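You operate a simulated robot arm through the tools that you are given. There is no shell and no other tool. Be economical: measure what you need, move in short steps, check, and stop when the job is done.

The job below is to be done with a simulated two-armed robot. You get a single attempt, and the scene is never put back.

## Task
Pick up the tub from the top of the spare bench with one hand, pass it to the other hand and put it on the blue mat by the centrifuge. Set down upright: tub.

It is judged by the outcome, as a careful person would: the job done as asked, and still so three seconds after it is handed in. It fails if anything else is knocked over, pushed out of place, dropped, spilled or broken.

## Robot
Two 7-joint arms with two-finger parallel grippers on one trunk, on a base that drives. Base frame: it is fixed to the floor where the robot stands at the start and does not move with it; the origin is under the middle of the robot, x ahead of it, y to its left, z up; the surface under the hand at the start is at about z = 900. Readings come in mm, degrees, newtons and seconds.
The left shoulder is at the start at [50, 177, 1029], the right one opposite. With the tool pointing down near the work surface each hand reaches from about 100 to 680 mm from the robot's upright axis, wherever it stands, measured 20 degrees to its own side. Places, roughly: blue mat by the centrifuge (17x15 cm) [-940, 1740, 900]. Payload 3.43 kg a hand.
The TCP of each hand is the grasp point between the finger pads, 34 mm short of the fingertips. In the tool frame z runs along the fingers and y along their closing line. The gripper opens to 128 mm. The fingers are 24 mm wide and 12 mm thick; the gripper's body (48 by 130 mm) begins 96 mm behind the TCP.
Orientation is told as [roll, pitch, yaw] about the base's x, y, z axes, in that order, counted from this pose: with the fingers straight down and closing along the base's y, the tool's x points along the base's -x, its y along +y and its z along -z.

## Interface
- The arms move only by the tool arm_command. It takes "left_rows", "right_rows" or both (then of equal length, played together; a hand with none holds still); each is text: rows parted by semicolons, each of 7 numbers parted by spaces: the shift along the tool's x, y, z in mm, then the turn, a rotation vector about the tool's x, y, z in degrees, then the finger opening in mm, from 0 to 128. In form: x y z wx wy wz claw; .... A call has 1 to 8 rows; each row shifts and turns the commanded pose from where the row before left it, along the tool's axes as they then stand. Rows are played at 5 a second. More than 50 mm and 8.6 degrees between two rows, or a gripper value outside its range, and nothing of the call is played. Where a pose cannot be reached the arm comes as near as it can. A force on the tool above 40 N (or 10 N above the force at the start of the call, whichever is more), or a blocked arm, ends the call early, and 0.2 s more pass. The fingers move at their own pace (about 108 mm/s each) and stop on an object; they squeeze with about 38 N. The grip force told is the motor's: it shows also when the fingers shut on nothing. Time passes only in rows, and 0.2 s behind the last, so rows that do not move let the fingers close. The reply holds the time, the measured pose of the TCP, the force on the tool along the base axes, the opening and the grip force, in the units named above and with some noise, with the torque about the TCP (base axes, N m) and any sound that the robot's microphone picked up.
- Cameras (640 x 400 px; columns grow to the right, rows downward): "scene" is now at [156.4, 33.3, 1224.1]; the picture's right is [0.35, -0.94, 0.00], its down [-0.24, -0.09, -0.97] and it looks along [0.91, 0.34, -0.25] (base axes); focal length 266 px, centre (320, 200). "left" rides on the left gripper at [76, 11, -160] in its tool frame; the picture's right is [-0.15, 0.99, 0.00], its down [-0.88, -0.13, -0.46] and it looks along [-0.45, -0.07, 0.89] (tool axes); focal length 234 px, centre (320, 200). "right" rides on the right gripper at [76, -11, -160] in its tool frame; the picture's right is [0.15, 0.99, 0.00], its down [-0.88, 0.13, -0.45] and it looks along [-0.45, 0.07, 0.89] (tool axes); focal length 234 px, centre (320, 200). There is no depth. A picture from a camera that has moved, and an enlarged one, comes with that camera's place and axes in the base frame and with its lens.
- snapshot(camera): a new picture of that camera. No time passes.
- raise_lower(by): slides the trunk up (or, below 0, down) by that many mm; the arms and the scene camera ride with it, the base frame stays. It gives what a move gives, with no picture.
- steer(legs): drives the robot by 1 to 6 legs, each [ahead, turn to the left] in mm and degrees, along the robot's own axes; the way and the turn of a leg run together, so that a leg with both is an arc; at most 1500 mm and 180 degrees a leg. The arms and the cameras ride along, it lands a little off, and it stops where it bumps. It gives what a move gives.
- aim_head(pan, tilt): turns the head with the scene camera to pan (to the left, within 80 degrees either way) and tilt (down, from -29 to 69), counted from straight ahead of the robot. It gives what a move gives.
- zoom(camera, box): a new picture of the part [left, top, right, bottom] of that camera's present view, enlarged. No time passes.
- sign_off(): hands the job in; it is judged then, once.

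Go step by step. Nothing tells you exact positions but the pictures and the camera data: compare them with the known pose of the tool, close in by small moves and look again before you grip or let go. The budget is 120 turns and 100 pictures, counting those below and the enlarged ones. Unless the task says otherwise, let go and move clear before handing in, and close with one line.

The tools are called after ">>>" as name(argument=value, ...) on one line, values as JSON. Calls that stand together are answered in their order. arm_command: Moves the arms, as the interface text tells. Its arguments: {"type":"object","properties":{"left_rows":{"type":"string"},"right_rows":{"type":"string"}},"required":[]} The other tools are called the same way: raise_lower (by) slides the trunk up or down; steer (legs) drives the base; aim_head (pan, tilt) turns the head that bears the scene camera; snapshot (camera) takes a picture; zoom (camera, box) takes an enlarged picture of a part of a camera's view; sign_off () hands the job in.

At the start:

```text
clock: 0.0
left_ee_pos: [356.4, 257.4, 1132.2]
left_tcp_rot: [0.0, 0.0, 0.0]
left_contact_force: [0.2, 0.1, -0.4]
left_ft_torque: [0.0, 0.02, 0.01]
left_grip_width: 128.0
left_gripper_force: 0.0
right_ee_pos: [435.6, -65.5, 1127.8]
right_tcp_rot: [0.2, -0.1, 0.0]
right_contact_force: [0.1, 0.4, 0.4]
right_ft_torque: [-0.03, 0.04, -0.02]
right_grip_width: 128.1
right_gripper_force: 0.1
trunk travel left (down, up): [-200.0, 201.0]
robot x, y, heading: [-0.7, 4.0, 0.0]
head pan, tilt: [20.3, 14.7]
```

scene: 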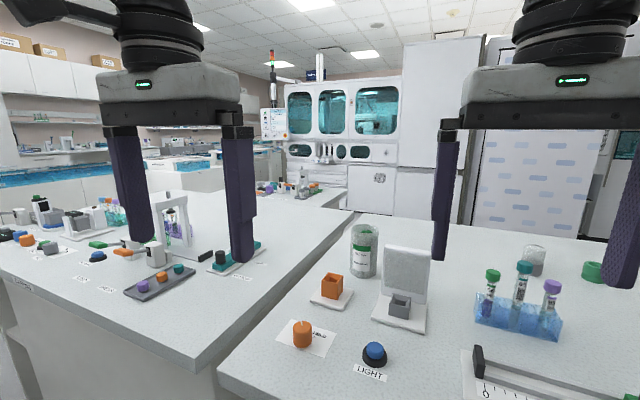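
right: 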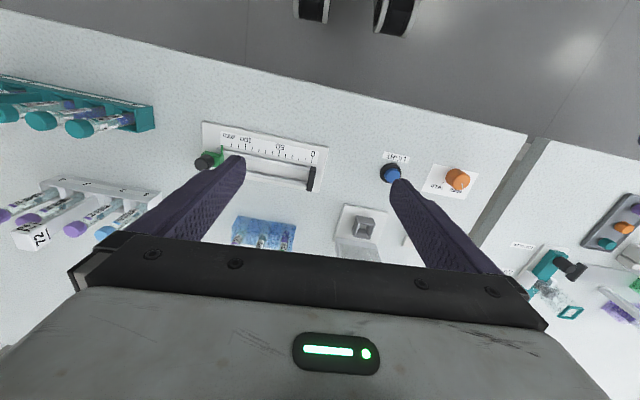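
left: 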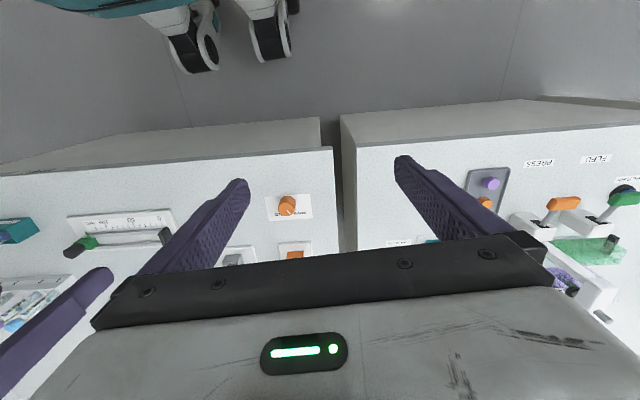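

I see two benches ahead, but neither the tub nor the blue mat is clearly identified yet. I'll look around with the head, first to the left.

>>> aim_head(pan=75, tilt=15)

>>> snapshot(camera="scene")

>>> aim_head(pan=-60, tilt=15)

>>> snapshot(camera="scene")

```text
clock: 1.2
left_ee_pos: [357.7, 257.0, 1131.2]
left_tcp_rot: [0.0, 0.0, -0.1]
left_contact_force: [0.6, 0.0, -0.8]
left_ft_torque: [0.01, -0.01, 0.02]
left_grip_width: 127.9
left_gripper_force: 0.1
right_ee_pos: [435.3, -65.3, 1127.7]
right_tcp_rot: [0.1, -0.1, 0.0]
right_contact_force: [-0.3, 0.0, -0.1]
right_ft_torque: [-0.01, 0.0, 0.01]
right_grip_width: 127.9
right_gripper_force: 0.1
trunk travel left (down, up): [-200.0, 201.0]
robot x, y, heading: [-2.2, -1.3, -0.1]
head pan, tilt: [75.0, 15.0]
```

```text
96 pictures are left
camera scene: at [93.0, 91.1, 1223.6], right [0.97, -0.26, 0.0], down [-0.07, -0.25, -0.97], along [0.25, 0.93, -0.26], focal length 266 px, centre (320, 200)
```

scene: 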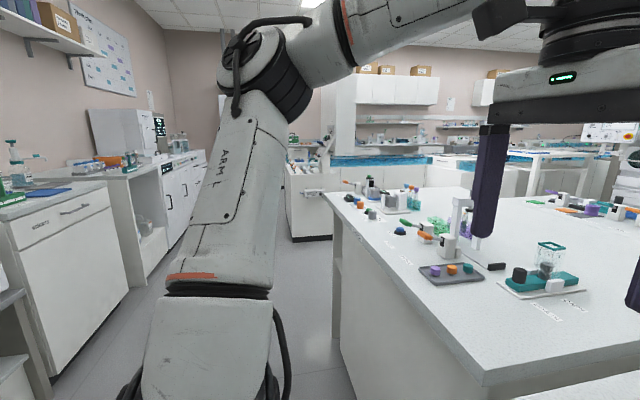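

```text
clock: 3.4
left_ee_pos: [357.8, 257.2, 1132.1]
left_tcp_rot: [0.0, -0.1, -0.1]
left_contact_force: [-0.2, 0.5, 0.3]
left_ft_torque: [0.02, 0.01, 0.0]
left_grip_width: 127.9
left_gripper_force: 0.1
right_ee_pos: [436.0, -65.0, 1128.5]
right_tcp_rot: [0.1, -0.1, 0.0]
right_contact_force: [-0.8, 0.2, -0.1]
right_ft_torque: [-0.01, 0.03, 0.01]
right_grip_width: 128.2
right_gripper_force: 0.1
trunk travel left (down, up): [-200.0, 201.0]
robot x, y, heading: [2.0, -1.0, -0.1]
head pan, tilt: [-60.0, 15.0]
```

```text
95 pictures are left
camera scene: at [115.5, -80.0, 1223.6], right [-0.87, -0.5, 0.0], down [-0.13, 0.22, -0.97], along [0.48, -0.84, -0.26], focal length 266 px, centre (320, 200)
```

scene: 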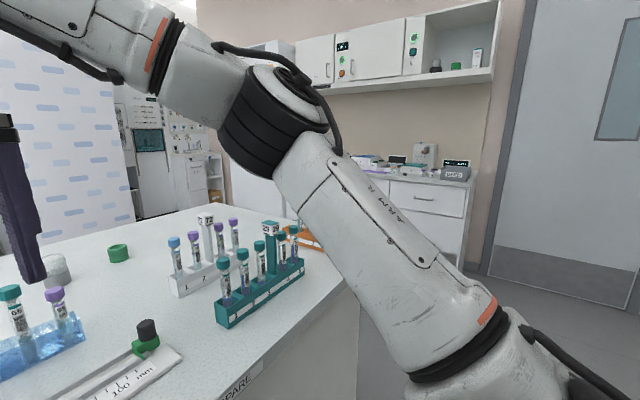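

The bench ahead-right carries a "SPARE" label. I'll look closer at it to find the tub.

>>> zoom(camera="scene", box=[0, 200, 360, 400])

>>> aim_head(pan=-15, tilt=30)

>>> snapshot(camera="scene")

```text
1.78 times, centred on (180, 300) of scene
camera zoom: at [115.5, -80.0, 1223.6], right [-0.87, -0.5, 0.0], down [-0.13, 0.22, -0.97], along [0.48, -0.84, -0.26], focal length 472 px, centre (569, 22)
```

zoom: 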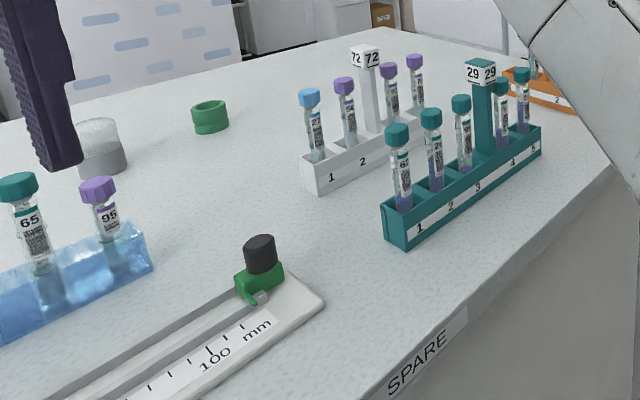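

```text
clock: 4.5
left_ee_pos: [357.8, 256.8, 1131.2]
left_tcp_rot: [0.1, 0.0, 0.0]
left_contact_force: [0.6, -0.3, -0.5]
left_ft_torque: [0.05, -0.01, -0.02]
left_grip_width: 128.0
left_gripper_force: 0.1
right_ee_pos: [434.6, -65.7, 1128.2]
right_tcp_rot: [0.1, -0.1, 0.0]
right_contact_force: [-0.7, 0.5, -0.4]
right_ft_torque: [-0.01, 0.0, 0.0]
right_grip_width: 127.9
right_gripper_force: 0.0
trunk travel left (down, up): [-200.0, 201.0]
robot x, y, heading: [0.1, -0.4, 0.0]
head pan, tilt: [-15.0, 30.0]
```

```text
93 pictures are left
camera scene: at [156.1, -22.6, 1199.4], right [-0.26, -0.97, 0.0], down [-0.48, 0.13, -0.87], along [0.84, -0.22, -0.5], focal length 266 px, centre (320, 200)
```

scene: 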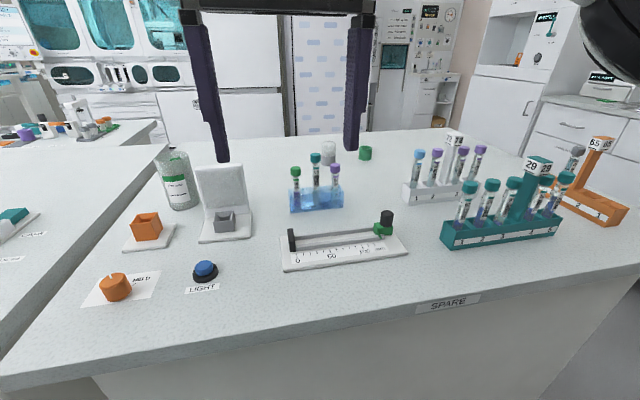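

>>> zoom(camera="scene", box=[240, 110, 440, 235])

>>> zoom(camera="scene", box=[80, 130, 280, 255])

```text
3.20 times, centred on (340, 172) of scene
camera zoom: at [156.1, -22.6, 1199.4], right [-0.26, -0.97, 0.0], down [-0.48, 0.13, -0.87], along [0.84, -0.22, -0.5], focal length 849 px, centre (256, 288)
```

zoom: 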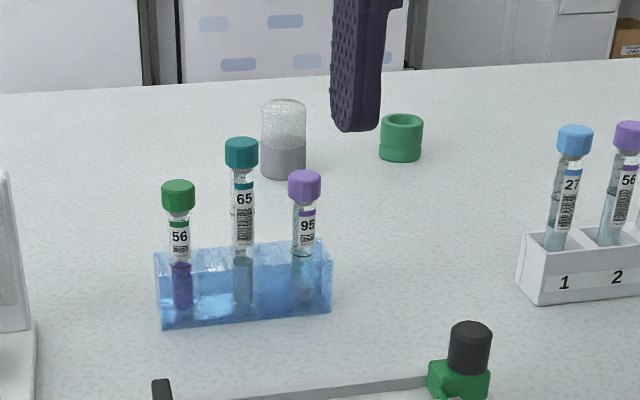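

```text
3.20 times, centred on (180, 192) of scene
camera zoom: at [156.1, -22.6, 1199.4], right [-0.26, -0.97, 0.0], down [-0.48, 0.13, -0.87], along [0.84, -0.22, -0.5], focal length 849 px, centre (768, 224)
```

zoom: 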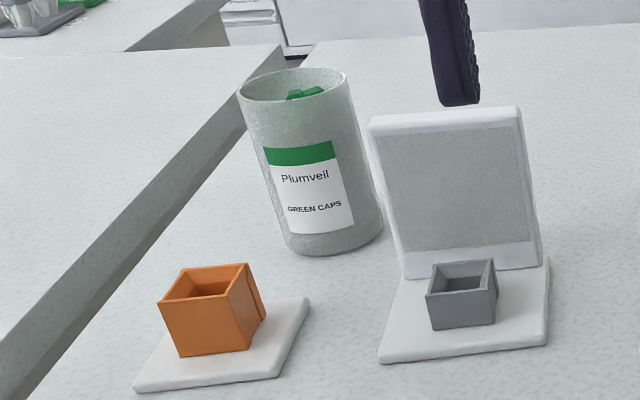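

The tub is the open frosted "Plumveil GREEN CAPS" container on the SPARE bench, at about [719, 138], roughly 68 mm across and 110 mm tall. That is slightly out of reach, so I'll check how much room there is to drive ahead.

>>> aim_head(pan=10, tilt=65)

>>> snapshot(camera="scene")

```text
clock: 5.5
left_ee_pos: [356.4, 256.4, 1132.7]
left_tcp_rot: [0.0, 0.0, 0.0]
left_contact_force: [0.1, 0.0, -0.6]
left_ft_torque: [-0.02, -0.01, -0.03]
left_grip_width: 128.0
left_gripper_force: 0.2
right_ee_pos: [435.0, -65.8, 1129.0]
right_tcp_rot: [0.2, -0.1, 0.1]
right_contact_force: [0.8, 0.7, -0.6]
right_ft_torque: [0.0, 0.0, -0.01]
right_grip_width: 127.7
right_gripper_force: 0.1
trunk travel left (down, up): [-200.0, 201.0]
robot x, y, heading: [-0.4, -2.0, -0.2]
head pan, tilt: [10.0, 65.0]
```

```text
90 pictures are left
camera scene: at [128.6, 11.4, 1151.8], right [0.17, -0.98, 0.0], down [-0.89, -0.16, -0.42], along [0.42, 0.07, -0.91], focal length 266 px, centre (320, 200)
```

scene: 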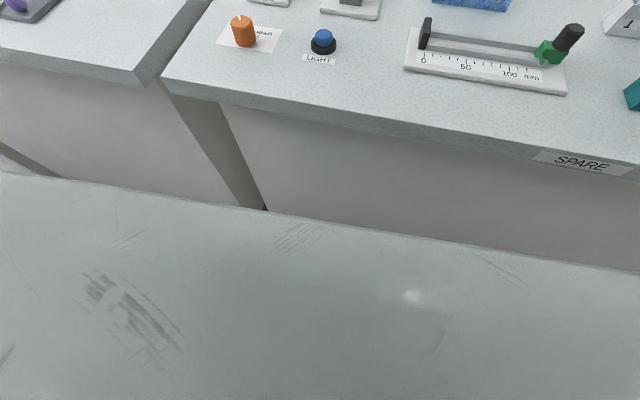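

The base's casters sit near x≈100 and the bench front is at about 340, so there is room. I'll drive ahead 120 mm, then look at the tub again.

>>> steer(legs=[[120, 0]])

>>> aim_head(pan=15, tilt=30)

>>> snapshot(camera="scene")

>>> snapshot(camera="left")

```text
clock: 6.8
left_ee_pos: [475.7, 256.6, 1130.9]
left_tcp_rot: [-0.1, 0.1, -0.1]
left_contact_force: [0.2, -0.4, 1.2]
left_ft_torque: [-0.04, 0.01, 0.0]
left_grip_width: 127.9
left_gripper_force: 0.0
right_ee_pos: [555.4, -64.2, 1128.5]
right_tcp_rot: [0.1, 0.0, -0.1]
right_contact_force: [0.5, 0.4, 0.1]
right_ft_torque: [-0.01, 0.03, -0.03]
right_grip_width: 128.0
right_gripper_force: 0.0
trunk travel left (down, up): [-200.0, 201.0]
robot x, y, heading: [118.9, 0.4, -0.1]
head pan, tilt: [10.0, 65.0]
```

```text
clock: 7.8
left_ee_pos: [475.3, 257.3, 1131.2]
left_tcp_rot: [0.0, 0.0, 0.0]
left_contact_force: [-1.2, -1.0, -0.1]
left_ft_torque: [0.01, 0.0, -0.03]
left_grip_width: 128.0
left_gripper_force: 0.0
right_ee_pos: [554.2, -64.9, 1127.8]
right_tcp_rot: [0.0, -0.1, 0.0]
right_contact_force: [-0.1, 0.9, -0.4]
right_ft_torque: [0.01, 0.0, -0.01]
right_grip_width: 127.8
right_gripper_force: 0.1
trunk travel left (down, up): [-200.0, 201.0]
robot x, y, heading: [118.7, 2.1, -0.1]
head pan, tilt: [15.0, 30.0]
```

```text
89 pictures are left
camera scene: at [274.6, 24.4, 1199.3], right [0.26, -0.97, 0.0], down [-0.48, -0.13, -0.87], along [0.84, 0.22, -0.5], focal length 266 px, centre (320, 200)
```

scene: 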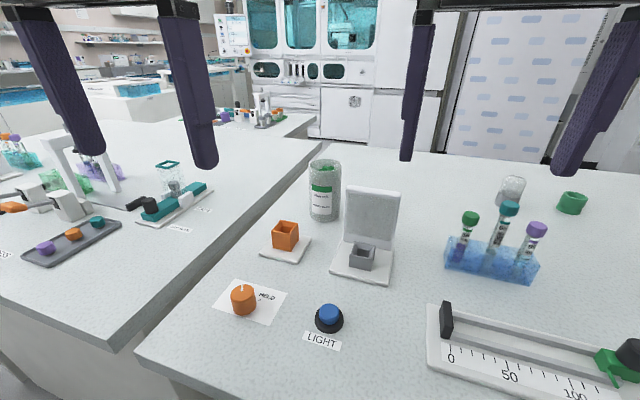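

```text
88 pictures are left
camera left: at [400.3, 268.8, 1292.1], right [0.15, 0.99, 0.0], down [0.88, -0.13, 0.46], along [0.45, -0.07, -0.89], focal length 234 px, centre (320, 200)
```

left: 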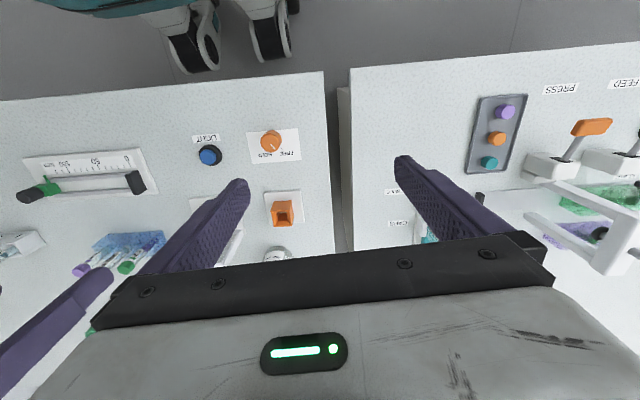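

>>> zoom(camera="scene", box=[270, 140, 420, 234])

```text
4.26 times, centred on (345, 187) of scene
camera zoom: at [274.6, 24.4, 1199.3], right [0.26, -0.97, 0.0], down [-0.48, -0.13, -0.87], along [0.84, 0.22, -0.5], focal length 1130 px, centre (214, 255)
```

zoom: 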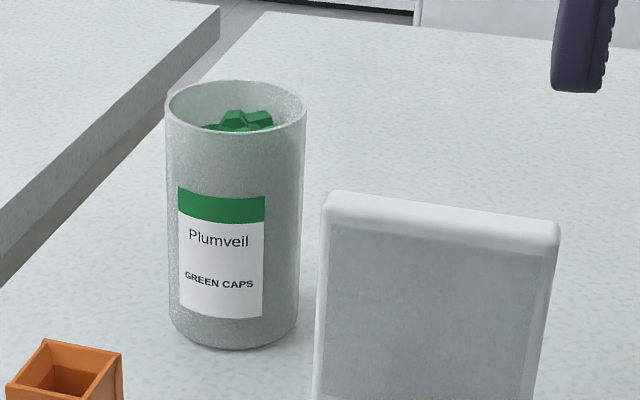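

The tub's axis is at about (716, 134), its rim at z≈1010 and its diameter about 62 mm. I'll move the left hand high above it with the fingers open.

>>> arm_command(left_rows="-40 -20 0 0 0 0 128;-40 -20 0 0 0 0 128;-40 -21 0 0 0 0 128;-40 -21 0 0 0 0 128;-40 -21 0 0 0 0 128;-41 -20 0 0 0 0 128;0 0 0 0 0 0 128")

>>> snapshot(camera="left")

>>> snapshot(camera="scene")

```text
clock: 9.4
left_ee_pos: [610.0, 227.1, 1067.8]
left_tcp_rot: [-0.1, -0.1, 0.0]
left_contact_force: [1.0, -0.2, -0.6]
left_ft_torque: [0.0, 0.01, 0.01]
left_grip_width: 128.2
left_gripper_force: 0.1
left hand out of reach, approached as far as the arm can: row 2, 3, 4, 5, 6
right_ee_pos: [553.0, -64.3, 1128.3]
right_tcp_rot: [0.1, -0.1, 0.1]
right_contact_force: [-0.6, 0.3, 0.1]
right_ft_torque: [0.02, -0.01, -0.04]
right_grip_width: 127.8
right_gripper_force: 0.0
trunk travel left (down, up): [-200.0, 201.0]
robot x, y, heading: [118.5, -3.0, 0.0]
head pan, tilt: [15.0, 30.0]
```

```text
86 pictures are left
camera left: at [534.2, 239.4, 1227.8], right [0.15, 0.99, 0.0], down [0.88, -0.13, 0.46], along [0.45, -0.07, -0.89], focal length 234 px, centre (320, 200)
```

left: 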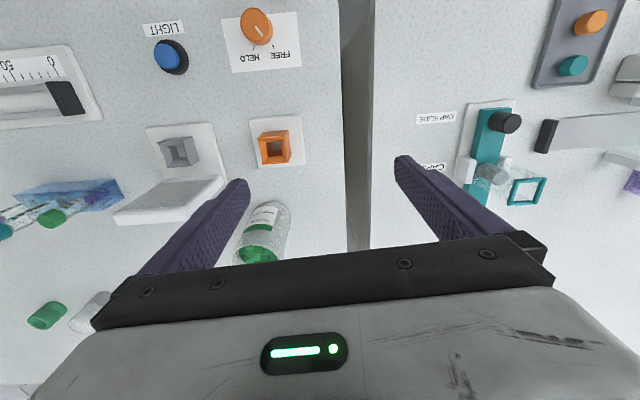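

```text
85 pictures are left
camera scene: at [274.6, 24.4, 1199.4], right [0.26, -0.97, 0.0], down [-0.48, -0.13, -0.87], along [0.84, 0.22, -0.5], focal length 266 px, centre (320, 200)
```

scene: 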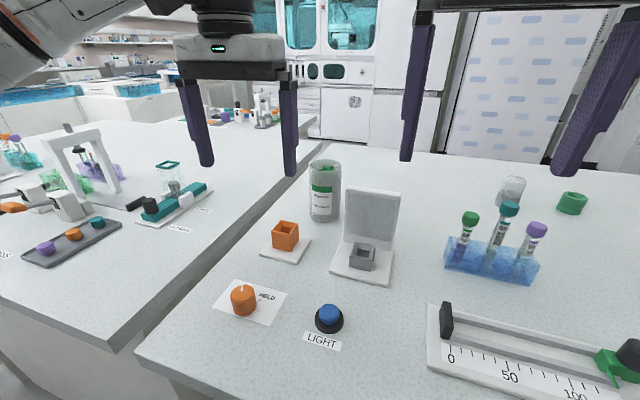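

At this height the arm falls short of the tub. I'll raise the trunk 150 mm to gain reach, then check the pose.

>>> raise_lower(by=150)

>>> arm_command(left_rows="0 0 0 0 0 0 128")

```text
clock: 11.1
left_ee_pos: [609.7, 227.2, 1216.2]
left_tcp_rot: [-0.1, -0.1, 0.0]
left_contact_force: [-0.7, -0.4, 0.8]
left_ft_torque: [-0.02, 0.0, 0.03]
left_grip_width: 128.1
left_gripper_force: 0.0
right_ee_pos: [553.9, -63.9, 1279.1]
right_tcp_rot: [0.2, 0.0, 0.1]
right_contact_force: [-0.1, -0.4, -0.2]
right_ft_torque: [0.0, 0.01, 0.01]
right_grip_width: 128.1
right_gripper_force: 0.0
trunk travel left (down, up): [-350.0, 51.0]
robot x, y, heading: [117.3, -2.3, -0.0]
head pan, tilt: [15.0, 30.0]
```

```text
clock: 11.5
left_ee_pos: [608.9, 228.0, 1219.1]
left_tcp_rot: [-0.1, -0.1, 0.0]
left_contact_force: [0.0, -0.2, 0.8]
left_ft_torque: [-0.01, -0.02, 0.0]
left_grip_width: 128.0
left_gripper_force: 0.1
right_ee_pos: [553.9, -64.7, 1277.0]
right_tcp_rot: [0.0, 0.0, 0.1]
right_contact_force: [-0.4, -1.0, -0.3]
right_ft_torque: [-0.03, 0.01, 0.01]
right_grip_width: 127.9
right_gripper_force: 0.1
trunk travel left (down, up): [-350.0, 51.0]
robot x, y, heading: [117.3, -0.5, 0.3]
head pan, tilt: [15.0, 30.0]
```

The commanded pose follows the one reached. Next I'll lower to z≈1125 and move above the tub.

>>> arm_command(left_rows="0 0 47 0 0 0 128;0 0 47 0 0 0 128;-36 -31 0 0 0 0 128;-36 -31 0 0 0 0 128;-35 -32 0 0 0 0 128;0 0 0 0 0 0 128")

>>> snapshot(camera="left")

>>> snapshot(camera="scene")

```text
clock: 12.9
left_ee_pos: [637.8, 200.4, 1103.8]
left_tcp_rot: [-0.1, -0.2, 0.0]
left_contact_force: [-0.6, 0.6, -0.8]
left_ft_torque: [-0.03, 0.0, 0.0]
left_grip_width: 127.8
left_gripper_force: 0.1
left hand out of reach, approached as far as the arm can: row 3, 4, 5
right_ee_pos: [554.2, -65.6, 1278.5]
right_tcp_rot: [0.1, -0.1, 0.1]
right_contact_force: [-0.7, -0.3, -0.5]
right_ft_torque: [-0.02, 0.0, 0.01]
right_grip_width: 127.9
right_gripper_force: 0.1
trunk travel left (down, up): [-350.0, 51.0]
robot x, y, heading: [122.0, -3.0, -0.1]
head pan, tilt: [15.0, 30.0]
```

```text
84 pictures are left
camera left: at [563.1, 211.7, 1264.5], right [0.15, 0.99, 0.0], down [0.88, -0.13, 0.46], along [0.45, -0.07, -0.89], focal length 234 px, centre (320, 200)
```

left: 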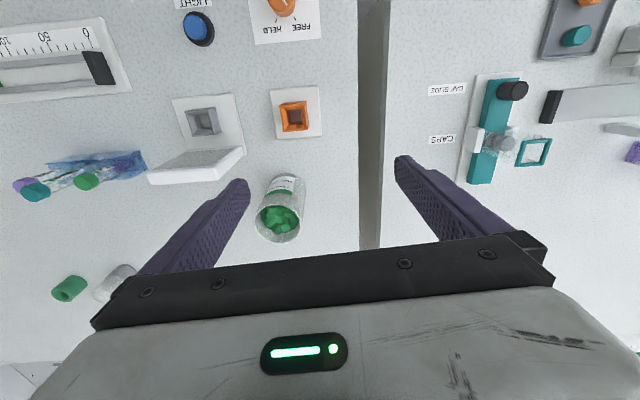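

```text
83 pictures are left
camera scene: at [274.3, 24.4, 1349.5], right [0.26, -0.97, 0.0], down [-0.48, -0.13, -0.87], along [0.84, 0.22, -0.5], focal length 266 px, centre (320, 200)
```

scene: 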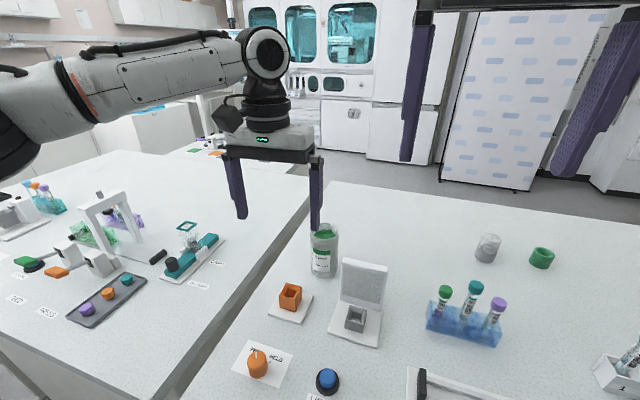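

Still short, so I'll drive 60 mm closer; the caster gap to the bench looks like about 100 mm. I'll then check the reach again.

>>> steer(legs=[[60, 0]])

>>> arm_command(left_rows="0 -33 0 0 0 0 128;-18 -33 0 0 0 0 128;0 0 0 0 0 0 128")

>>> snapshot(camera="left")

>>> snapshot(camera="scene")

```text
clock: 13.8
left_ee_pos: [661.2, 200.6, 1105.3]
left_tcp_rot: [0.0, -0.2, 0.0]
left_contact_force: [-0.2, -1.2, 1.2]
left_ft_torque: [0.01, -0.01, -0.02]
left_grip_width: 127.8
left_gripper_force: 0.1
right_ee_pos: [575.0, -65.5, 1277.5]
right_tcp_rot: [0.0, 0.0, -0.1]
right_contact_force: [-0.5, -0.3, -0.2]
right_ft_torque: [-0.01, -0.05, 0.01]
right_grip_width: 128.0
right_gripper_force: 0.0
trunk travel left (down, up): [-350.0, 51.0]
robot x, y, heading: [139.6, -2.1, 0.1]
head pan, tilt: [15.0, 30.0]
stopped in leg 1: the robot was blocked; the commanded pose is now the measured one
```

```text
clock: 14.6
left_ee_pos: [643.8, 178.3, 1097.3]
left_tcp_rot: [-0.3, -0.2, 0.1]
left_contact_force: [-0.3, 0.4, -0.1]
left_ft_torque: [-0.01, -0.01, 0.02]
left_grip_width: 127.9
left_gripper_force: 0.1
left hand out of reach, approached as far as the arm can: row 1, 2
right_ee_pos: [575.6, -65.2, 1278.3]
right_tcp_rot: [0.1, 0.0, -0.1]
right_contact_force: [-0.6, -0.2, 0.0]
right_ft_torque: [0.02, 0.0, 0.03]
right_grip_width: 128.1
right_gripper_force: 0.0
trunk travel left (down, up): [-350.0, 51.0]
robot x, y, heading: [139.7, -0.1, 0.0]
head pan, tilt: [15.0, 30.0]
```

```text
82 pictures are left
camera left: at [566.9, 190.3, 1257.2], right [0.15, 0.99, 0.0], down [0.88, -0.13, 0.46], along [0.45, -0.07, -0.89], focal length 234 px, centre (320, 200)
```

left: 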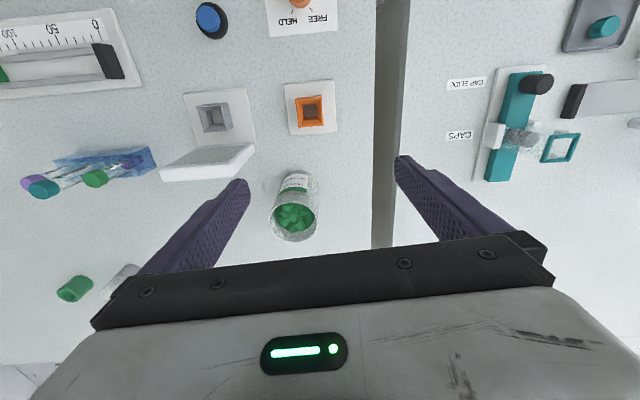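

```text
81 pictures are left
camera scene: at [296.4, 24.5, 1349.4], right [0.26, -0.97, 0.0], down [-0.48, -0.13, -0.87], along [0.84, 0.22, -0.5], focal length 266 px, centre (320, 200)
```

scene: 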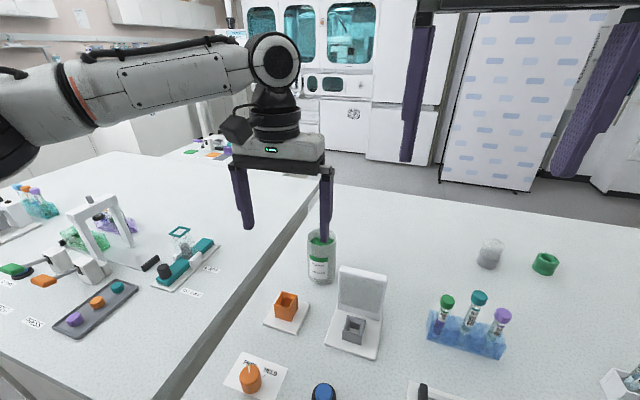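

The base touched the bench and stopped, so I'll back off a touch. The arm seems limited by posture, so I'll raise the trunk the remaining 50 mm, yaw the tool a bit clockwise and try again.

>>> steer(legs=[[-8, 0]])

>>> raise_lower(by=50)

>>> arm_command(left_rows="0 0 0 0 0 8 110;0 0 0 0 0 8 110;0 0 0 0 0 8 110;0 0 40 0 0 0 110;0 0 40 0 0 0 110;0 0 0 0 0 0 110")

```text
clock: 15.4
left_ee_pos: [635.8, 178.4, 1097.3]
left_tcp_rot: [-0.3, -0.1, 0.0]
left_contact_force: [1.1, 0.2, 0.1]
left_ft_torque: [0.01, -0.04, 0.02]
left_grip_width: 128.1
left_gripper_force: 0.0
right_ee_pos: [567.8, -65.5, 1278.1]
right_tcp_rot: [0.1, -0.1, -0.2]
right_contact_force: [-0.5, 0.5, 0.5]
right_ft_torque: [0.02, 0.0, -0.03]
right_grip_width: 127.9
right_gripper_force: 0.0
trunk travel left (down, up): [-350.0, 51.0]
robot x, y, heading: [131.1, 0.9, 0.0]
head pan, tilt: [15.0, 30.0]
```

```text
clock: 16.3
left_ee_pos: [634.7, 178.1, 1146.4]
left_tcp_rot: [-0.2, -0.2, 0.0]
left_contact_force: [0.2, -0.2, -0.2]
left_ft_torque: [0.01, 0.02, 0.05]
left_grip_width: 128.0
left_gripper_force: 0.1
right_ee_pos: [568.5, -64.8, 1328.7]
right_tcp_rot: [0.0, 0.0, -0.1]
right_contact_force: [-0.4, 0.9, -0.4]
right_ft_torque: [0.02, -0.01, 0.0]
right_grip_width: 128.1
right_gripper_force: 0.2
trunk travel left (down, up): [-400.0, 1.0]
robot x, y, heading: [129.1, 3.2, -0.1]
head pan, tilt: [15.0, 30.0]
```

```text
clock: 17.7
left_ee_pos: [636.6, 178.0, 1067.7]
left_tcp_rot: [-0.1, -0.3, -24.1]
left_contact_force: [-0.4, 0.3, -0.3]
left_ft_torque: [-0.02, -0.01, 0.0]
left_grip_width: 109.8
left_gripper_force: 0.0
right_ee_pos: [569.2, -65.4, 1327.0]
right_tcp_rot: [0.2, 0.0, -0.1]
right_contact_force: [-0.3, -0.1, -0.7]
right_ft_torque: [0.01, -0.03, 0.01]
right_grip_width: 128.1
right_gripper_force: 0.1
trunk travel left (down, up): [-400.0, 1.0]
robot x, y, heading: [132.6, 2.3, -0.0]
head pan, tilt: [15.0, 30.0]
```

>>> arm_command(left_rows="-30 -2.7 0 0 0 0 110;-30 -2.7 0 0 0 0 110;-30 -2.7 0 0 0 0 110;0 0 0 0 0 0 110")

>>> snapshot(camera="left")

>>> snapshot(camera="scene")

```text
clock: 18.7
left_ee_pos: [650.5, 187.8, 1072.1]
left_tcp_rot: [-0.1, -0.3, -24.0]
left_contact_force: [0.8, 0.7, 0.1]
left_ft_torque: [-0.01, -0.02, 0.04]
left_grip_width: 110.0
left_gripper_force: 0.0
left hand out of reach, approached as far as the arm can: row 1, 2, 3
right_ee_pos: [568.2, -64.5, 1326.9]
right_tcp_rot: [0.0, 0.0, -0.2]
right_contact_force: [0.1, 1.0, 0.0]
right_ft_torque: [0.01, -0.02, -0.02]
right_grip_width: 128.0
right_gripper_force: 0.1
trunk travel left (down, up): [-400.0, 1.0]
robot x, y, heading: [133.5, 1.9, 0.1]
head pan, tilt: [15.0, 30.0]
```

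```text
80 pictures are left
camera left: at [584.4, 229.2, 1232.3], right [0.54, 0.84, 0.0], down [0.75, -0.48, 0.46], along [0.39, -0.25, -0.89], focal length 234 px, centre (320, 200)
```

left: 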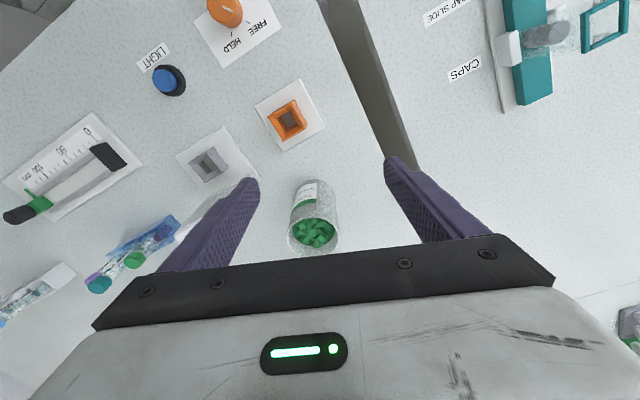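

```text
79 pictures are left
camera scene: at [288.4, 24.6, 1399.4], right [0.26, -0.97, 0.0], down [-0.48, -0.13, -0.87], along [0.84, 0.22, -0.5], focal length 266 px, centre (320, 200)
```

scene: 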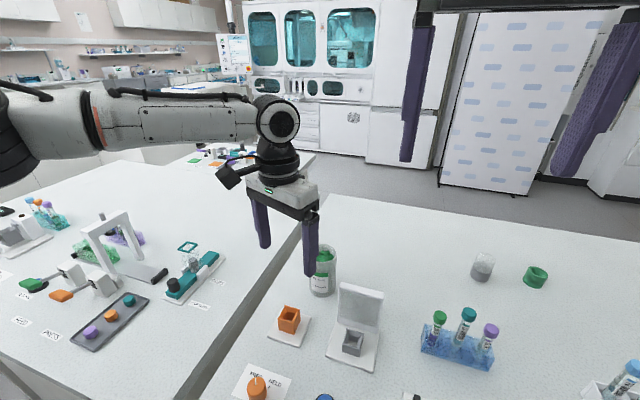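

The arm is not stretched but seems limited at the wrist by the strictly vertical tool. I'll tilt the fingers about 17° outward about their closing line, which still closes horizontally, and try advancing again.

>>> arm_command(left_rows="0 0 0 0 -8.5 0 110;0 0 0 0 -8.5 0 110;-20 -6 -3 0 0 0 110;-20 -6 -3 0 0 0 110;0 0 0 0 0 0 110")

```text
clock: 19.9
left_ee_pos: [676.9, 161.1, 1089.9]
left_tcp_rot: [-0.1, -17.3, -24.1]
left_contact_force: [0.2, -0.9, -0.4]
left_ft_torque: [0.01, -0.01, -0.01]
left_grip_width: 110.0
left_gripper_force: 0.1
right_ee_pos: [568.9, -65.3, 1326.9]
right_tcp_rot: [0.1, 0.0, -0.1]
right_contact_force: [-0.2, -0.5, -0.4]
right_ft_torque: [0.02, -0.01, 0.03]
right_grip_width: 128.0
right_gripper_force: 0.1
trunk travel left (down, up): [-400.0, 1.0]
robot x, y, heading: [131.1, -1.6, -0.2]
head pan, tilt: [15.0, 30.0]
```

That works. Next I'll align the tool axis with the tub, descend a little, and check.

>>> arm_command(left_rows="-7.4 -8.9 2 0 0 0 110;0 0 20 0 0 0 110;0 0 0 0 0 0 110")

>>> snapshot(camera="left")

>>> zoom(camera="scene", box=[220, 150, 420, 275])

```text
clock: 20.7
left_ee_pos: [687.5, 146.7, 1071.8]
left_tcp_rot: [-0.1, -17.3, -24.1]
left_contact_force: [0.2, 0.1, -0.2]
left_ft_torque: [0.02, -0.01, -0.01]
left_grip_width: 110.2
left_gripper_force: 0.1
right_ee_pos: [567.1, -64.9, 1328.6]
right_tcp_rot: [0.1, -0.1, -0.1]
right_contact_force: [0.0, -0.4, 0.4]
right_ft_torque: [-0.01, -0.01, -0.01]
right_grip_width: 128.2
right_gripper_force: 0.0
trunk travel left (down, up): [-400.0, 1.0]
robot x, y, heading: [132.8, 0.4, 0.0]
head pan, tilt: [15.0, 30.0]
```

```text
78 pictures are left
camera left: at [582.5, 206.6, 1201.8], right [0.53, 0.85, 0.04], down [0.59, -0.41, 0.7], along [0.61, -0.34, -0.72], focal length 234 px, centre (320, 200)
```

left: 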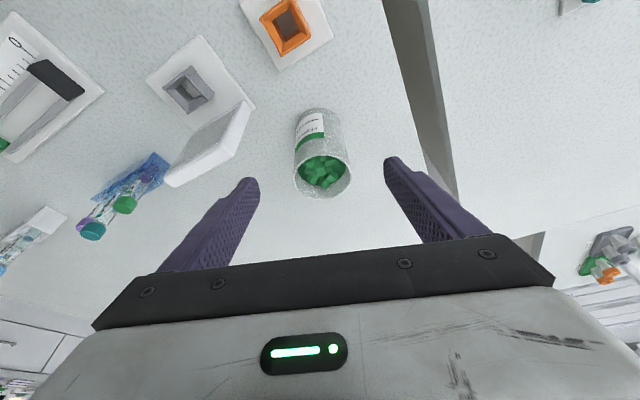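

```text
3.20 times, centred on (320, 212) of scene
camera zoom: at [288.2, 24.5, 1399.5], right [0.26, -0.97, 0.0], down [-0.48, -0.13, -0.87], along [0.84, 0.22, -0.5], focal length 849 px, centre (320, 160)
```

zoom: 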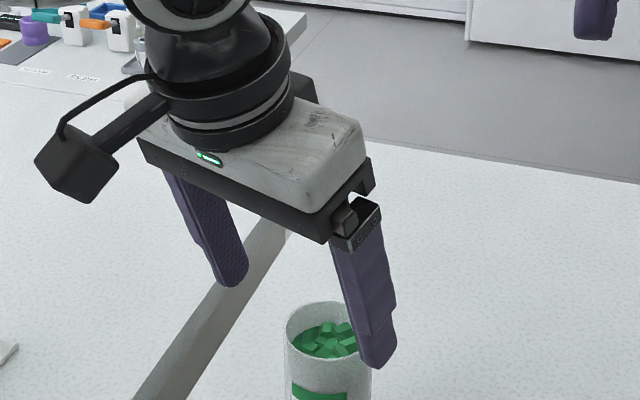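

The tub is centred between the fingers to within a few millimetres. I'll narrow to 94 mm to stay clear of the white panel and descend in steps.

>>> arm_command(left_rows="3 2 0 0 0 0 94;0 0 20 0 0 0 94;0 0 20 0 0 0 94;0 0 0 0 0 0 94")

>>> snapshot(camera="left")

>>> zoom(camera="scene", box=[240, 170, 400, 270])

```text
clock: 21.7
left_ee_pos: [692.5, 150.0, 1032.4]
left_tcp_rot: [-0.2, -17.4, -23.9]
left_contact_force: [0.5, 0.4, -0.5]
left_ft_torque: [0.0, 0.02, -0.02]
left_grip_width: 94.0
left_gripper_force: 0.0
left hand out of reach, approached as far as the arm can: row 3
right_ee_pos: [567.2, -65.5, 1327.5]
right_tcp_rot: [0.1, 0.0, -0.1]
right_contact_force: [-0.6, -0.1, 0.2]
right_ft_torque: [-0.02, 0.03, 0.04]
right_grip_width: 128.2
right_gripper_force: 0.0
trunk travel left (down, up): [-400.0, 1.0]
robot x, y, heading: [131.0, 2.0, -0.2]
head pan, tilt: [15.0, 30.0]
```

```text
76 pictures are left
camera left: at [587.8, 209.9, 1162.4], right [0.53, 0.85, 0.04], down [0.59, -0.4, 0.7], along [0.61, -0.35, -0.71], focal length 234 px, centre (320, 200)
```

left: 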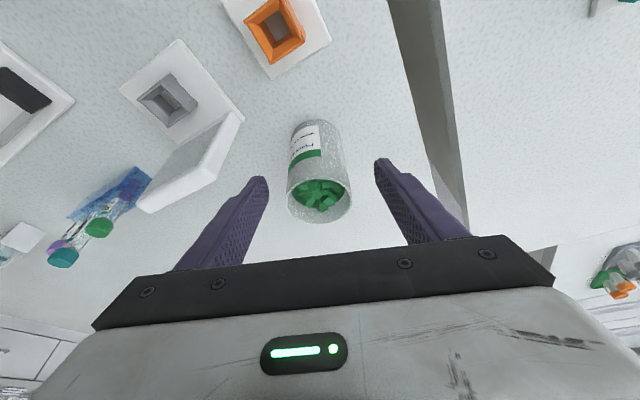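

```text
4.00 times, centred on (320, 220) of scene
camera zoom: at [288.6, 24.5, 1399.4], right [0.26, -0.97, 0.0], down [-0.48, -0.13, -0.87], along [0.84, 0.22, -0.5], focal length 1062 px, centre (320, 120)
```

zoom: 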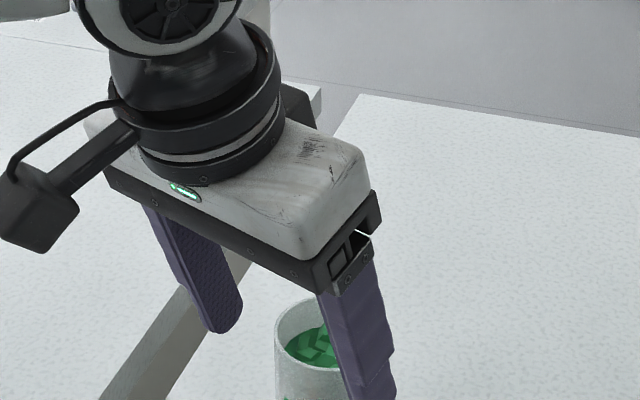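

Another reach limit: tilting relieved it before, so I'll tilt another 12° about the closing line and use the trunk for the descent afterwards.

>>> arm_command(left_rows="0 0 0 0 -6 0 94;0 0 0 0 -6 0 94;-12 0 0 0 0 0 94;-12 0 0 0 0 0 94;0 0 0 0 0 0 94")

```text
clock: 22.9
left_ee_pos: [712.1, 142.2, 1044.9]
left_tcp_rot: [-0.1, -29.3, -24.1]
left_contact_force: [0.3, -0.2, 0.2]
left_ft_torque: [0.0, -0.03, 0.0]
left_grip_width: 94.3
left_gripper_force: 0.1
right_ee_pos: [568.8, -64.2, 1327.4]
right_tcp_rot: [0.0, 0.0, 0.0]
right_contact_force: [0.6, 0.2, 0.2]
right_ft_torque: [0.0, 0.0, -0.02]
right_grip_width: 127.9
right_gripper_force: 0.0
trunk travel left (down, up): [-400.0, 1.0]
robot x, y, heading: [133.7, -0.2, 0.0]
head pan, tilt: [15.0, 30.0]
```

Now at (712, 142) with a 29° tilt. I'll make a small centring shift, lower with the trunk 35 mm, and look.

>>> arm_command(left_rows="-4 -3.8 2.4 0 0 0 94;0 0 0 0 0 0 94")

>>> raise_lower(by=-35)

>>> snapshot(camera="left")

>>> zoom(camera="scene", box=[220, 150, 420, 275])

```text
clock: 23.5
left_ee_pos: [713.7, 135.7, 1045.5]
left_tcp_rot: [-0.1, -29.3, -24.1]
left_contact_force: [1.0, 0.3, 0.2]
left_ft_torque: [0.02, -0.02, 0.0]
left_grip_width: 93.9
left_gripper_force: 0.1
right_ee_pos: [567.7, -64.8, 1328.3]
right_tcp_rot: [0.1, -0.1, -0.1]
right_contact_force: [0.2, -0.4, 0.2]
right_ft_torque: [0.02, 0.0, 0.02]
right_grip_width: 127.9
right_gripper_force: 0.0
trunk travel left (down, up): [-400.0, 1.0]
robot x, y, heading: [129.8, -0.6, 0.4]
head pan, tilt: [15.0, 30.0]
```

```text
clock: 24.3
left_ee_pos: [714.9, 136.5, 1010.2]
left_tcp_rot: [-0.1, -29.3, -24.0]
left_contact_force: [-0.4, 0.6, 0.5]
left_ft_torque: [-0.02, 0.02, -0.01]
left_grip_width: 94.1
left_gripper_force: 0.0
right_ee_pos: [568.5, -64.9, 1293.3]
right_tcp_rot: [0.2, -0.1, 0.0]
right_contact_force: [0.4, 0.2, 0.2]
right_ft_torque: [0.03, -0.01, 0.0]
right_grip_width: 127.5
right_gripper_force: 0.0
trunk travel left (down, up): [-365.0, 36.0]
robot x, y, heading: [129.8, 2.7, -0.1]
head pan, tilt: [15.0, 30.0]
```

```text
74 pictures are left
camera left: at [587.5, 205.5, 1112.6], right [0.52, 0.85, 0.07], down [0.45, -0.34, 0.83], along [0.73, -0.4, -0.56], focal length 234 px, centre (320, 200)
```

left: 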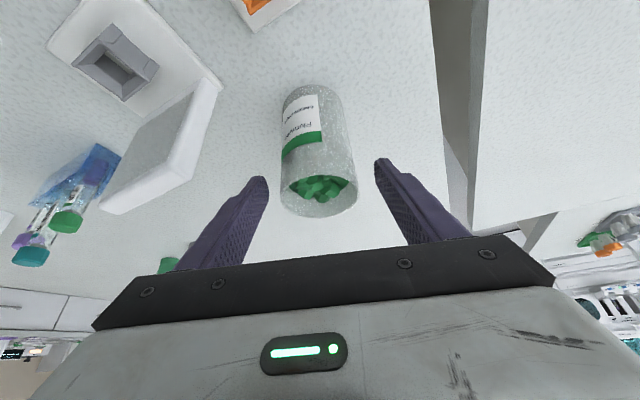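

```text
3.20 times, centred on (320, 212) of scene
camera zoom: at [288.2, 24.6, 1364.4], right [0.26, -0.97, 0.0], down [-0.48, -0.13, -0.87], along [0.84, 0.22, -0.5], focal length 849 px, centre (320, 160)
```

zoom: 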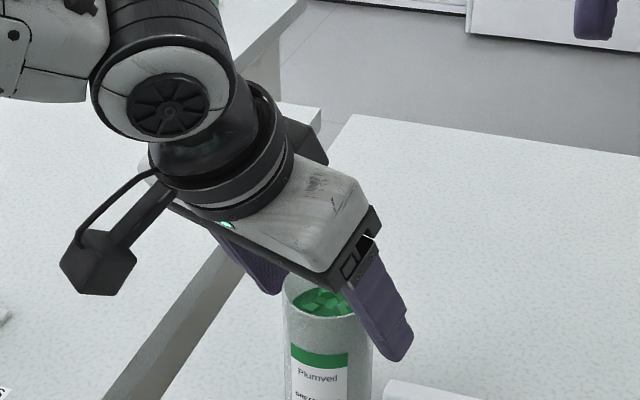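

Centring is confirmed (rim centre about (716, 136)). I'll lower 42 mm more and close.

>>> raise_lower(by=-42)

>>> arm_command(left_rows="0 0 0 0 0 0 72;0 0 0 0 0 0 60;0 0 0 0 0 0 50;0 0 0 0 0 0 50")

>>> snapshot(camera="left")

```text
clock: 25.1
left_ee_pos: [715.3, 136.2, 966.7]
left_tcp_rot: [0.0, -29.3, -23.9]
left_contact_force: [0.2, -0.2, 0.0]
left_ft_torque: [0.01, -0.01, 0.02]
left_grip_width: 93.9
left_gripper_force: 0.1
right_ee_pos: [567.4, -64.5, 1251.0]
right_tcp_rot: [0.1, 0.0, -0.1]
right_contact_force: [-0.6, -0.1, 0.8]
right_ft_torque: [0.01, 0.0, -0.02]
right_grip_width: 127.8
right_gripper_force: 0.0
trunk travel left (down, up): [-323.0, 78.0]
robot x, y, heading: [133.7, 1.9, -0.0]
head pan, tilt: [15.0, 30.0]
```

```text
clock: 26.1
left_ee_pos: [714.9, 135.3, 967.5]
left_tcp_rot: [-0.1, -29.4, -24.0]
left_contact_force: [0.5, 0.2, -0.5]
left_ft_torque: [0.06, -0.05, 0.02]
left_grip_width: 60.9
left_gripper_force: 38.0
right_ee_pos: [568.7, -64.1, 1251.7]
right_tcp_rot: [0.1, -0.1, -0.2]
right_contact_force: [-0.4, -0.7, 0.1]
right_ft_torque: [-0.01, 0.03, 0.0]
right_grip_width: 128.0
right_gripper_force: 0.0
trunk travel left (down, up): [-323.0, 78.0]
robot x, y, heading: [135.4, -2.6, 0.1]
head pan, tilt: [15.0, 30.0]
```

```text
72 pictures are left
camera left: at [587.6, 205.6, 1070.6], right [0.52, 0.85, 0.07], down [0.45, -0.34, 0.83], along [0.73, -0.4, -0.56], focal length 234 px, centre (320, 200)
```

left: 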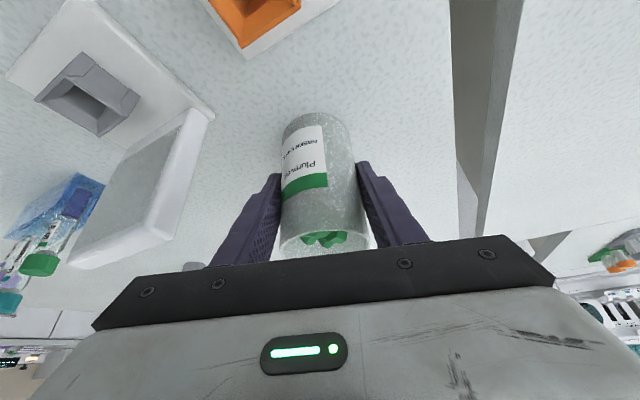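

The tub is gripped at 61 mm. I'll lift with the trunk, then see.

>>> raise_lower(by=77)

>>> arm_command(left_rows="-10 0 -17 0 0 0 50;-10 0 -17 0 0 0 50;0 0 0 0 0 0 50")

>>> snapshot(camera="scene")

```text
clock: 27.3
left_ee_pos: [715.3, 136.9, 1044.4]
left_tcp_rot: [-0.1, -29.2, -24.0]
left_contact_force: [1.1, -0.2, -1.5]
left_ft_torque: [-0.02, 0.01, -0.06]
left_grip_width: 60.8
left_gripper_force: 37.7
right_ee_pos: [568.5, -64.4, 1328.2]
right_tcp_rot: [0.0, 0.0, -0.1]
right_contact_force: [-0.1, 0.9, 0.1]
right_ft_torque: [0.01, -0.01, -0.02]
right_grip_width: 128.1
right_gripper_force: 0.0
trunk travel left (down, up): [-400.0, 1.0]
robot x, y, heading: [132.6, 0.8, 0.1]
head pan, tilt: [15.0, 30.0]
```

```text
clock: 28.1
left_ee_pos: [715.6, 135.5, 1083.8]
left_tcp_rot: [-0.2, -29.3, -23.9]
left_contact_force: [-0.3, 0.7, -1.2]
left_ft_torque: [-0.04, 0.0, 0.0]
left_grip_width: 60.9
left_gripper_force: 38.0
right_ee_pos: [568.1, -64.7, 1327.9]
right_tcp_rot: [0.0, -0.1, -0.2]
right_contact_force: [-1.2, 0.4, -1.2]
right_ft_torque: [0.0, 0.0, 0.03]
right_grip_width: 127.9
right_gripper_force: 0.1
trunk travel left (down, up): [-400.0, 1.0]
robot x, y, heading: [130.9, 4.2, 0.1]
head pan, tilt: [15.0, 30.0]
```

```text
71 pictures are left
camera scene: at [288.7, 24.7, 1399.4], right [0.26, -0.97, 0.0], down [-0.48, -0.13, -0.87], along [0.84, 0.22, -0.5], focal length 266 px, centre (320, 200)
```

scene: 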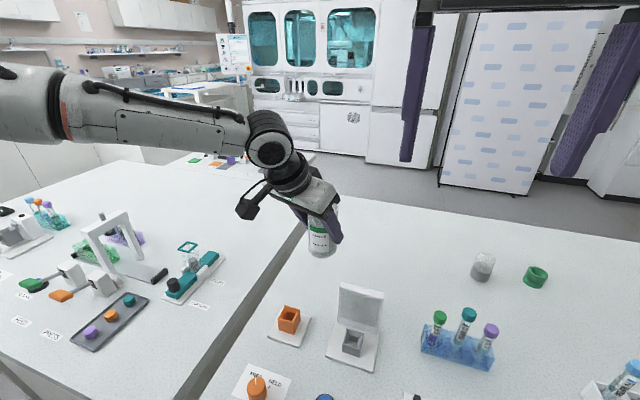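

The tub is up and clear of everything. I'll drive back from the bench.

>>> steer(legs=[[-230, 0]])

>>> aim_head(pan=80, tilt=15)

>>> snapshot(camera="scene")

```text
clock: 29.8
left_ee_pos: [486.8, 135.0, 1083.9]
left_tcp_rot: [-0.1, -29.3, -24.1]
left_contact_force: [-0.7, -0.4, -0.6]
left_ft_torque: [-0.02, 0.02, -0.02]
left_grip_width: 60.8
left_gripper_force: 37.9
right_ee_pos: [339.1, -64.5, 1327.2]
right_tcp_rot: [0.1, 0.0, -0.2]
right_contact_force: [-1.0, -0.3, 0.4]
right_ft_torque: [0.01, -0.02, -0.04]
right_grip_width: 127.9
right_gripper_force: 0.2
trunk travel left (down, up): [-400.0, 1.0]
robot x, y, heading: [-93.0, 2.9, -0.2]
head pan, tilt: [15.0, 30.0]
```

```text
clock: 31.2
left_ee_pos: [487.5, 134.5, 1083.9]
left_tcp_rot: [-0.1, -29.3, -24.1]
left_contact_force: [1.1, 0.2, -2.2]
left_ft_torque: [-0.03, 0.01, -0.01]
left_grip_width: 61.1
left_gripper_force: 38.4
right_ee_pos: [339.3, -65.0, 1327.9]
right_tcp_rot: [0.1, 0.0, -0.3]
right_contact_force: [0.4, 0.0, -0.7]
right_ft_torque: [0.01, 0.01, 0.01]
right_grip_width: 127.9
right_gripper_force: 0.1
trunk travel left (down, up): [-400.0, 1.0]
robot x, y, heading: [-97.2, 0.2, -0.1]
head pan, tilt: [80.0, 15.0]
```

```text
70 pictures are left
camera scene: at [-10.6, 93.5, 1423.6], right [0.98, -0.18, 0.0], down [-0.05, -0.25, -0.97], along [0.17, 0.95, -0.26], focal length 266 px, centre (320, 200)
```

scene: 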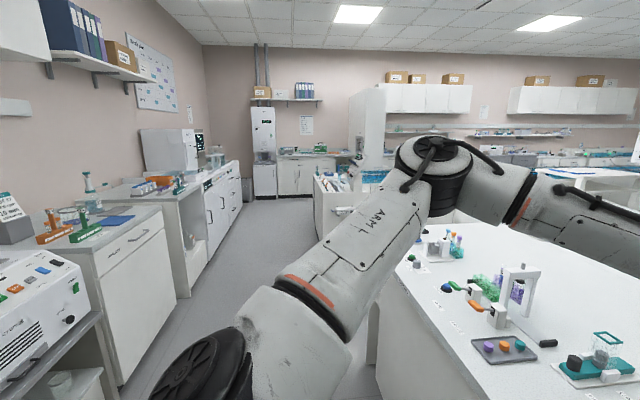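

The blue mat is on the bench along the left wall, which faces +x. Before the hand-over, I'll swing the right hand out and down, then bring the left hand with the tub in towards the robot's middle.

>>> arm_command(right_rows="5 -40 30 0 0 0 128;5 -40 30 0 0 0 128;5 -40 30 0 0 0 128;5 -40 30 0 0 0 128;5 -40 30 0 0 0 128;0 0 0 0 0 0 128")

>>> arm_command(left_rows="22.3 -32.2 -12.5 0 0 0 50;22.3 -32.2 -12.5 0 0 0 50;22.3 -32.2 -12.5 0 0 0 50;22.3 -32.2 -12.5 0 0 0 50;22.3 -32.2 -12.5 0 0 0 50;0 0 0 0 0 0 50")

>>> aim_head(pan=0, tilt=45)

>>> snapshot(camera="scene")

```text
refused: row 1 steps farther than a row can; nothing moved
```

```text
clock: 32.6
left_ee_pos: [332.7, 52.8, 1083.8]
left_tcp_rot: [-0.1, -29.3, -24.0]
left_contact_force: [-1.5, 0.1, -1.0]
left_ft_torque: [-0.02, 0.0, -0.01]
left_grip_width: 61.1
left_gripper_force: 37.5
left hand out of reach, approached as far as the arm can: row 5
right_ee_pos: [339.6, -65.7, 1328.1]
right_tcp_rot: [0.1, 0.0, -0.2]
right_contact_force: [0.1, 0.0, -0.1]
right_ft_torque: [0.01, -0.04, -0.02]
right_grip_width: 127.7
right_gripper_force: 0.1
trunk travel left (down, up): [-400.0, 1.0]
robot x, y, heading: [-94.4, 3.0, -0.3]
head pan, tilt: [80.0, 15.0]
```

```text
clock: 34.1
left_ee_pos: [332.4, 53.6, 1084.3]
left_tcp_rot: [0.0, -29.3, -24.0]
left_contact_force: [-0.3, -0.8, -0.9]
left_ft_torque: [0.01, 0.0, 0.0]
left_grip_width: 60.9
left_gripper_force: 38.0
right_ee_pos: [339.5, -65.7, 1328.2]
right_tcp_rot: [0.1, 0.1, -0.2]
right_contact_force: [-0.5, -0.1, -0.3]
right_ft_torque: [-0.01, -0.01, -0.04]
right_grip_width: 128.1
right_gripper_force: 0.1
trunk travel left (down, up): [-400.0, 1.0]
robot x, y, heading: [-93.2, 1.7, -0.0]
head pan, tilt: [0.0, 45.0]
```

```text
69 pictures are left
camera scene: at [54.2, 1.4, 1376.8], right [0.0, -1.0, 0.0], down [-0.71, 0.0, -0.71], along [0.71, 0.0, -0.71], focal length 266 px, centre (320, 200)
```

scene: 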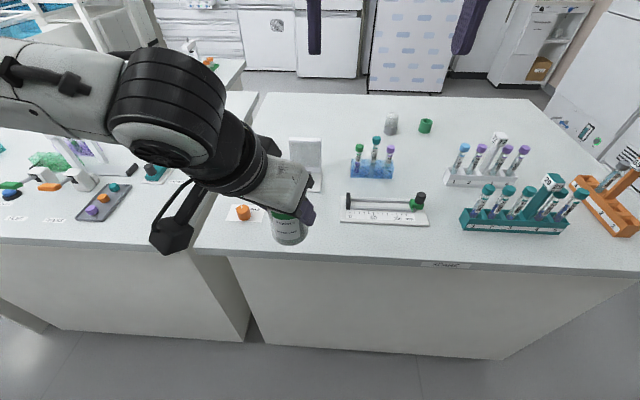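

The right move was refused for size, but the left hand now holds the tub at (332, 53, 1084), a fine hand-over spot. Next I'll move the right hand out and down, and yaw the left hand about the vertical so its closing line points diagonally.

>>> arm_command(right_rows="0 -38 30 0 0 0 128;0 -38 30 0 0 0 128;0 -38 30 0 0 0 128;0 -38 30 0 0 0 128;0 -38 30 0 0 0 128;0 -10 45 0 0 0 128;0 0 0 0 0 0 128", left_rows="0 0 0 0 0 0 50;0 0 0 0 0 0 50;0 0 0 0 0 0 50;0 0 0 4.0 0 7.2 50;0 0 0 4.0 0 7.2 50;0 0 0 4.0 0 7.2 50;0 0 0 0 0 0 50")

>>> snapshot(camera="scene")

```text
clock: 35.7
left_ee_pos: [331.9, 53.8, 1083.2]
left_tcp_rot: [0.0, -29.2, -48.9]
left_contact_force: [-0.4, -0.9, -1.3]
left_ft_torque: [-0.01, 0.0, 0.0]
left_grip_width: 60.8
left_gripper_force: 38.3
right_ee_pos: [340.5, -263.8, 1132.8]
right_tcp_rot: [0.0, 0.0, -0.2]
right_contact_force: [0.3, -0.6, -0.7]
right_ft_torque: [-0.05, 0.04, 0.01]
right_grip_width: 128.1
right_gripper_force: 0.1
trunk travel left (down, up): [-400.0, 1.0]
robot x, y, heading: [-95.2, 3.6, -0.0]
head pan, tilt: [0.0, 45.0]
```

```text
68 pictures are left
camera scene: at [54.0, 1.4, 1376.8], right [0.0, -1.0, 0.0], down [-0.71, 0.0, -0.71], along [0.71, 0.0, -0.71], focal length 266 px, centre (320, 200)
```

scene: 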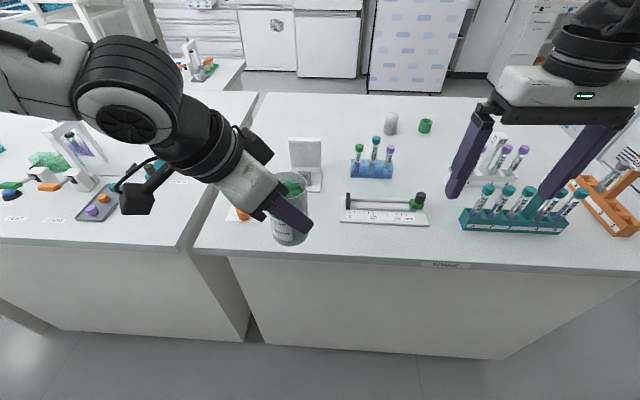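

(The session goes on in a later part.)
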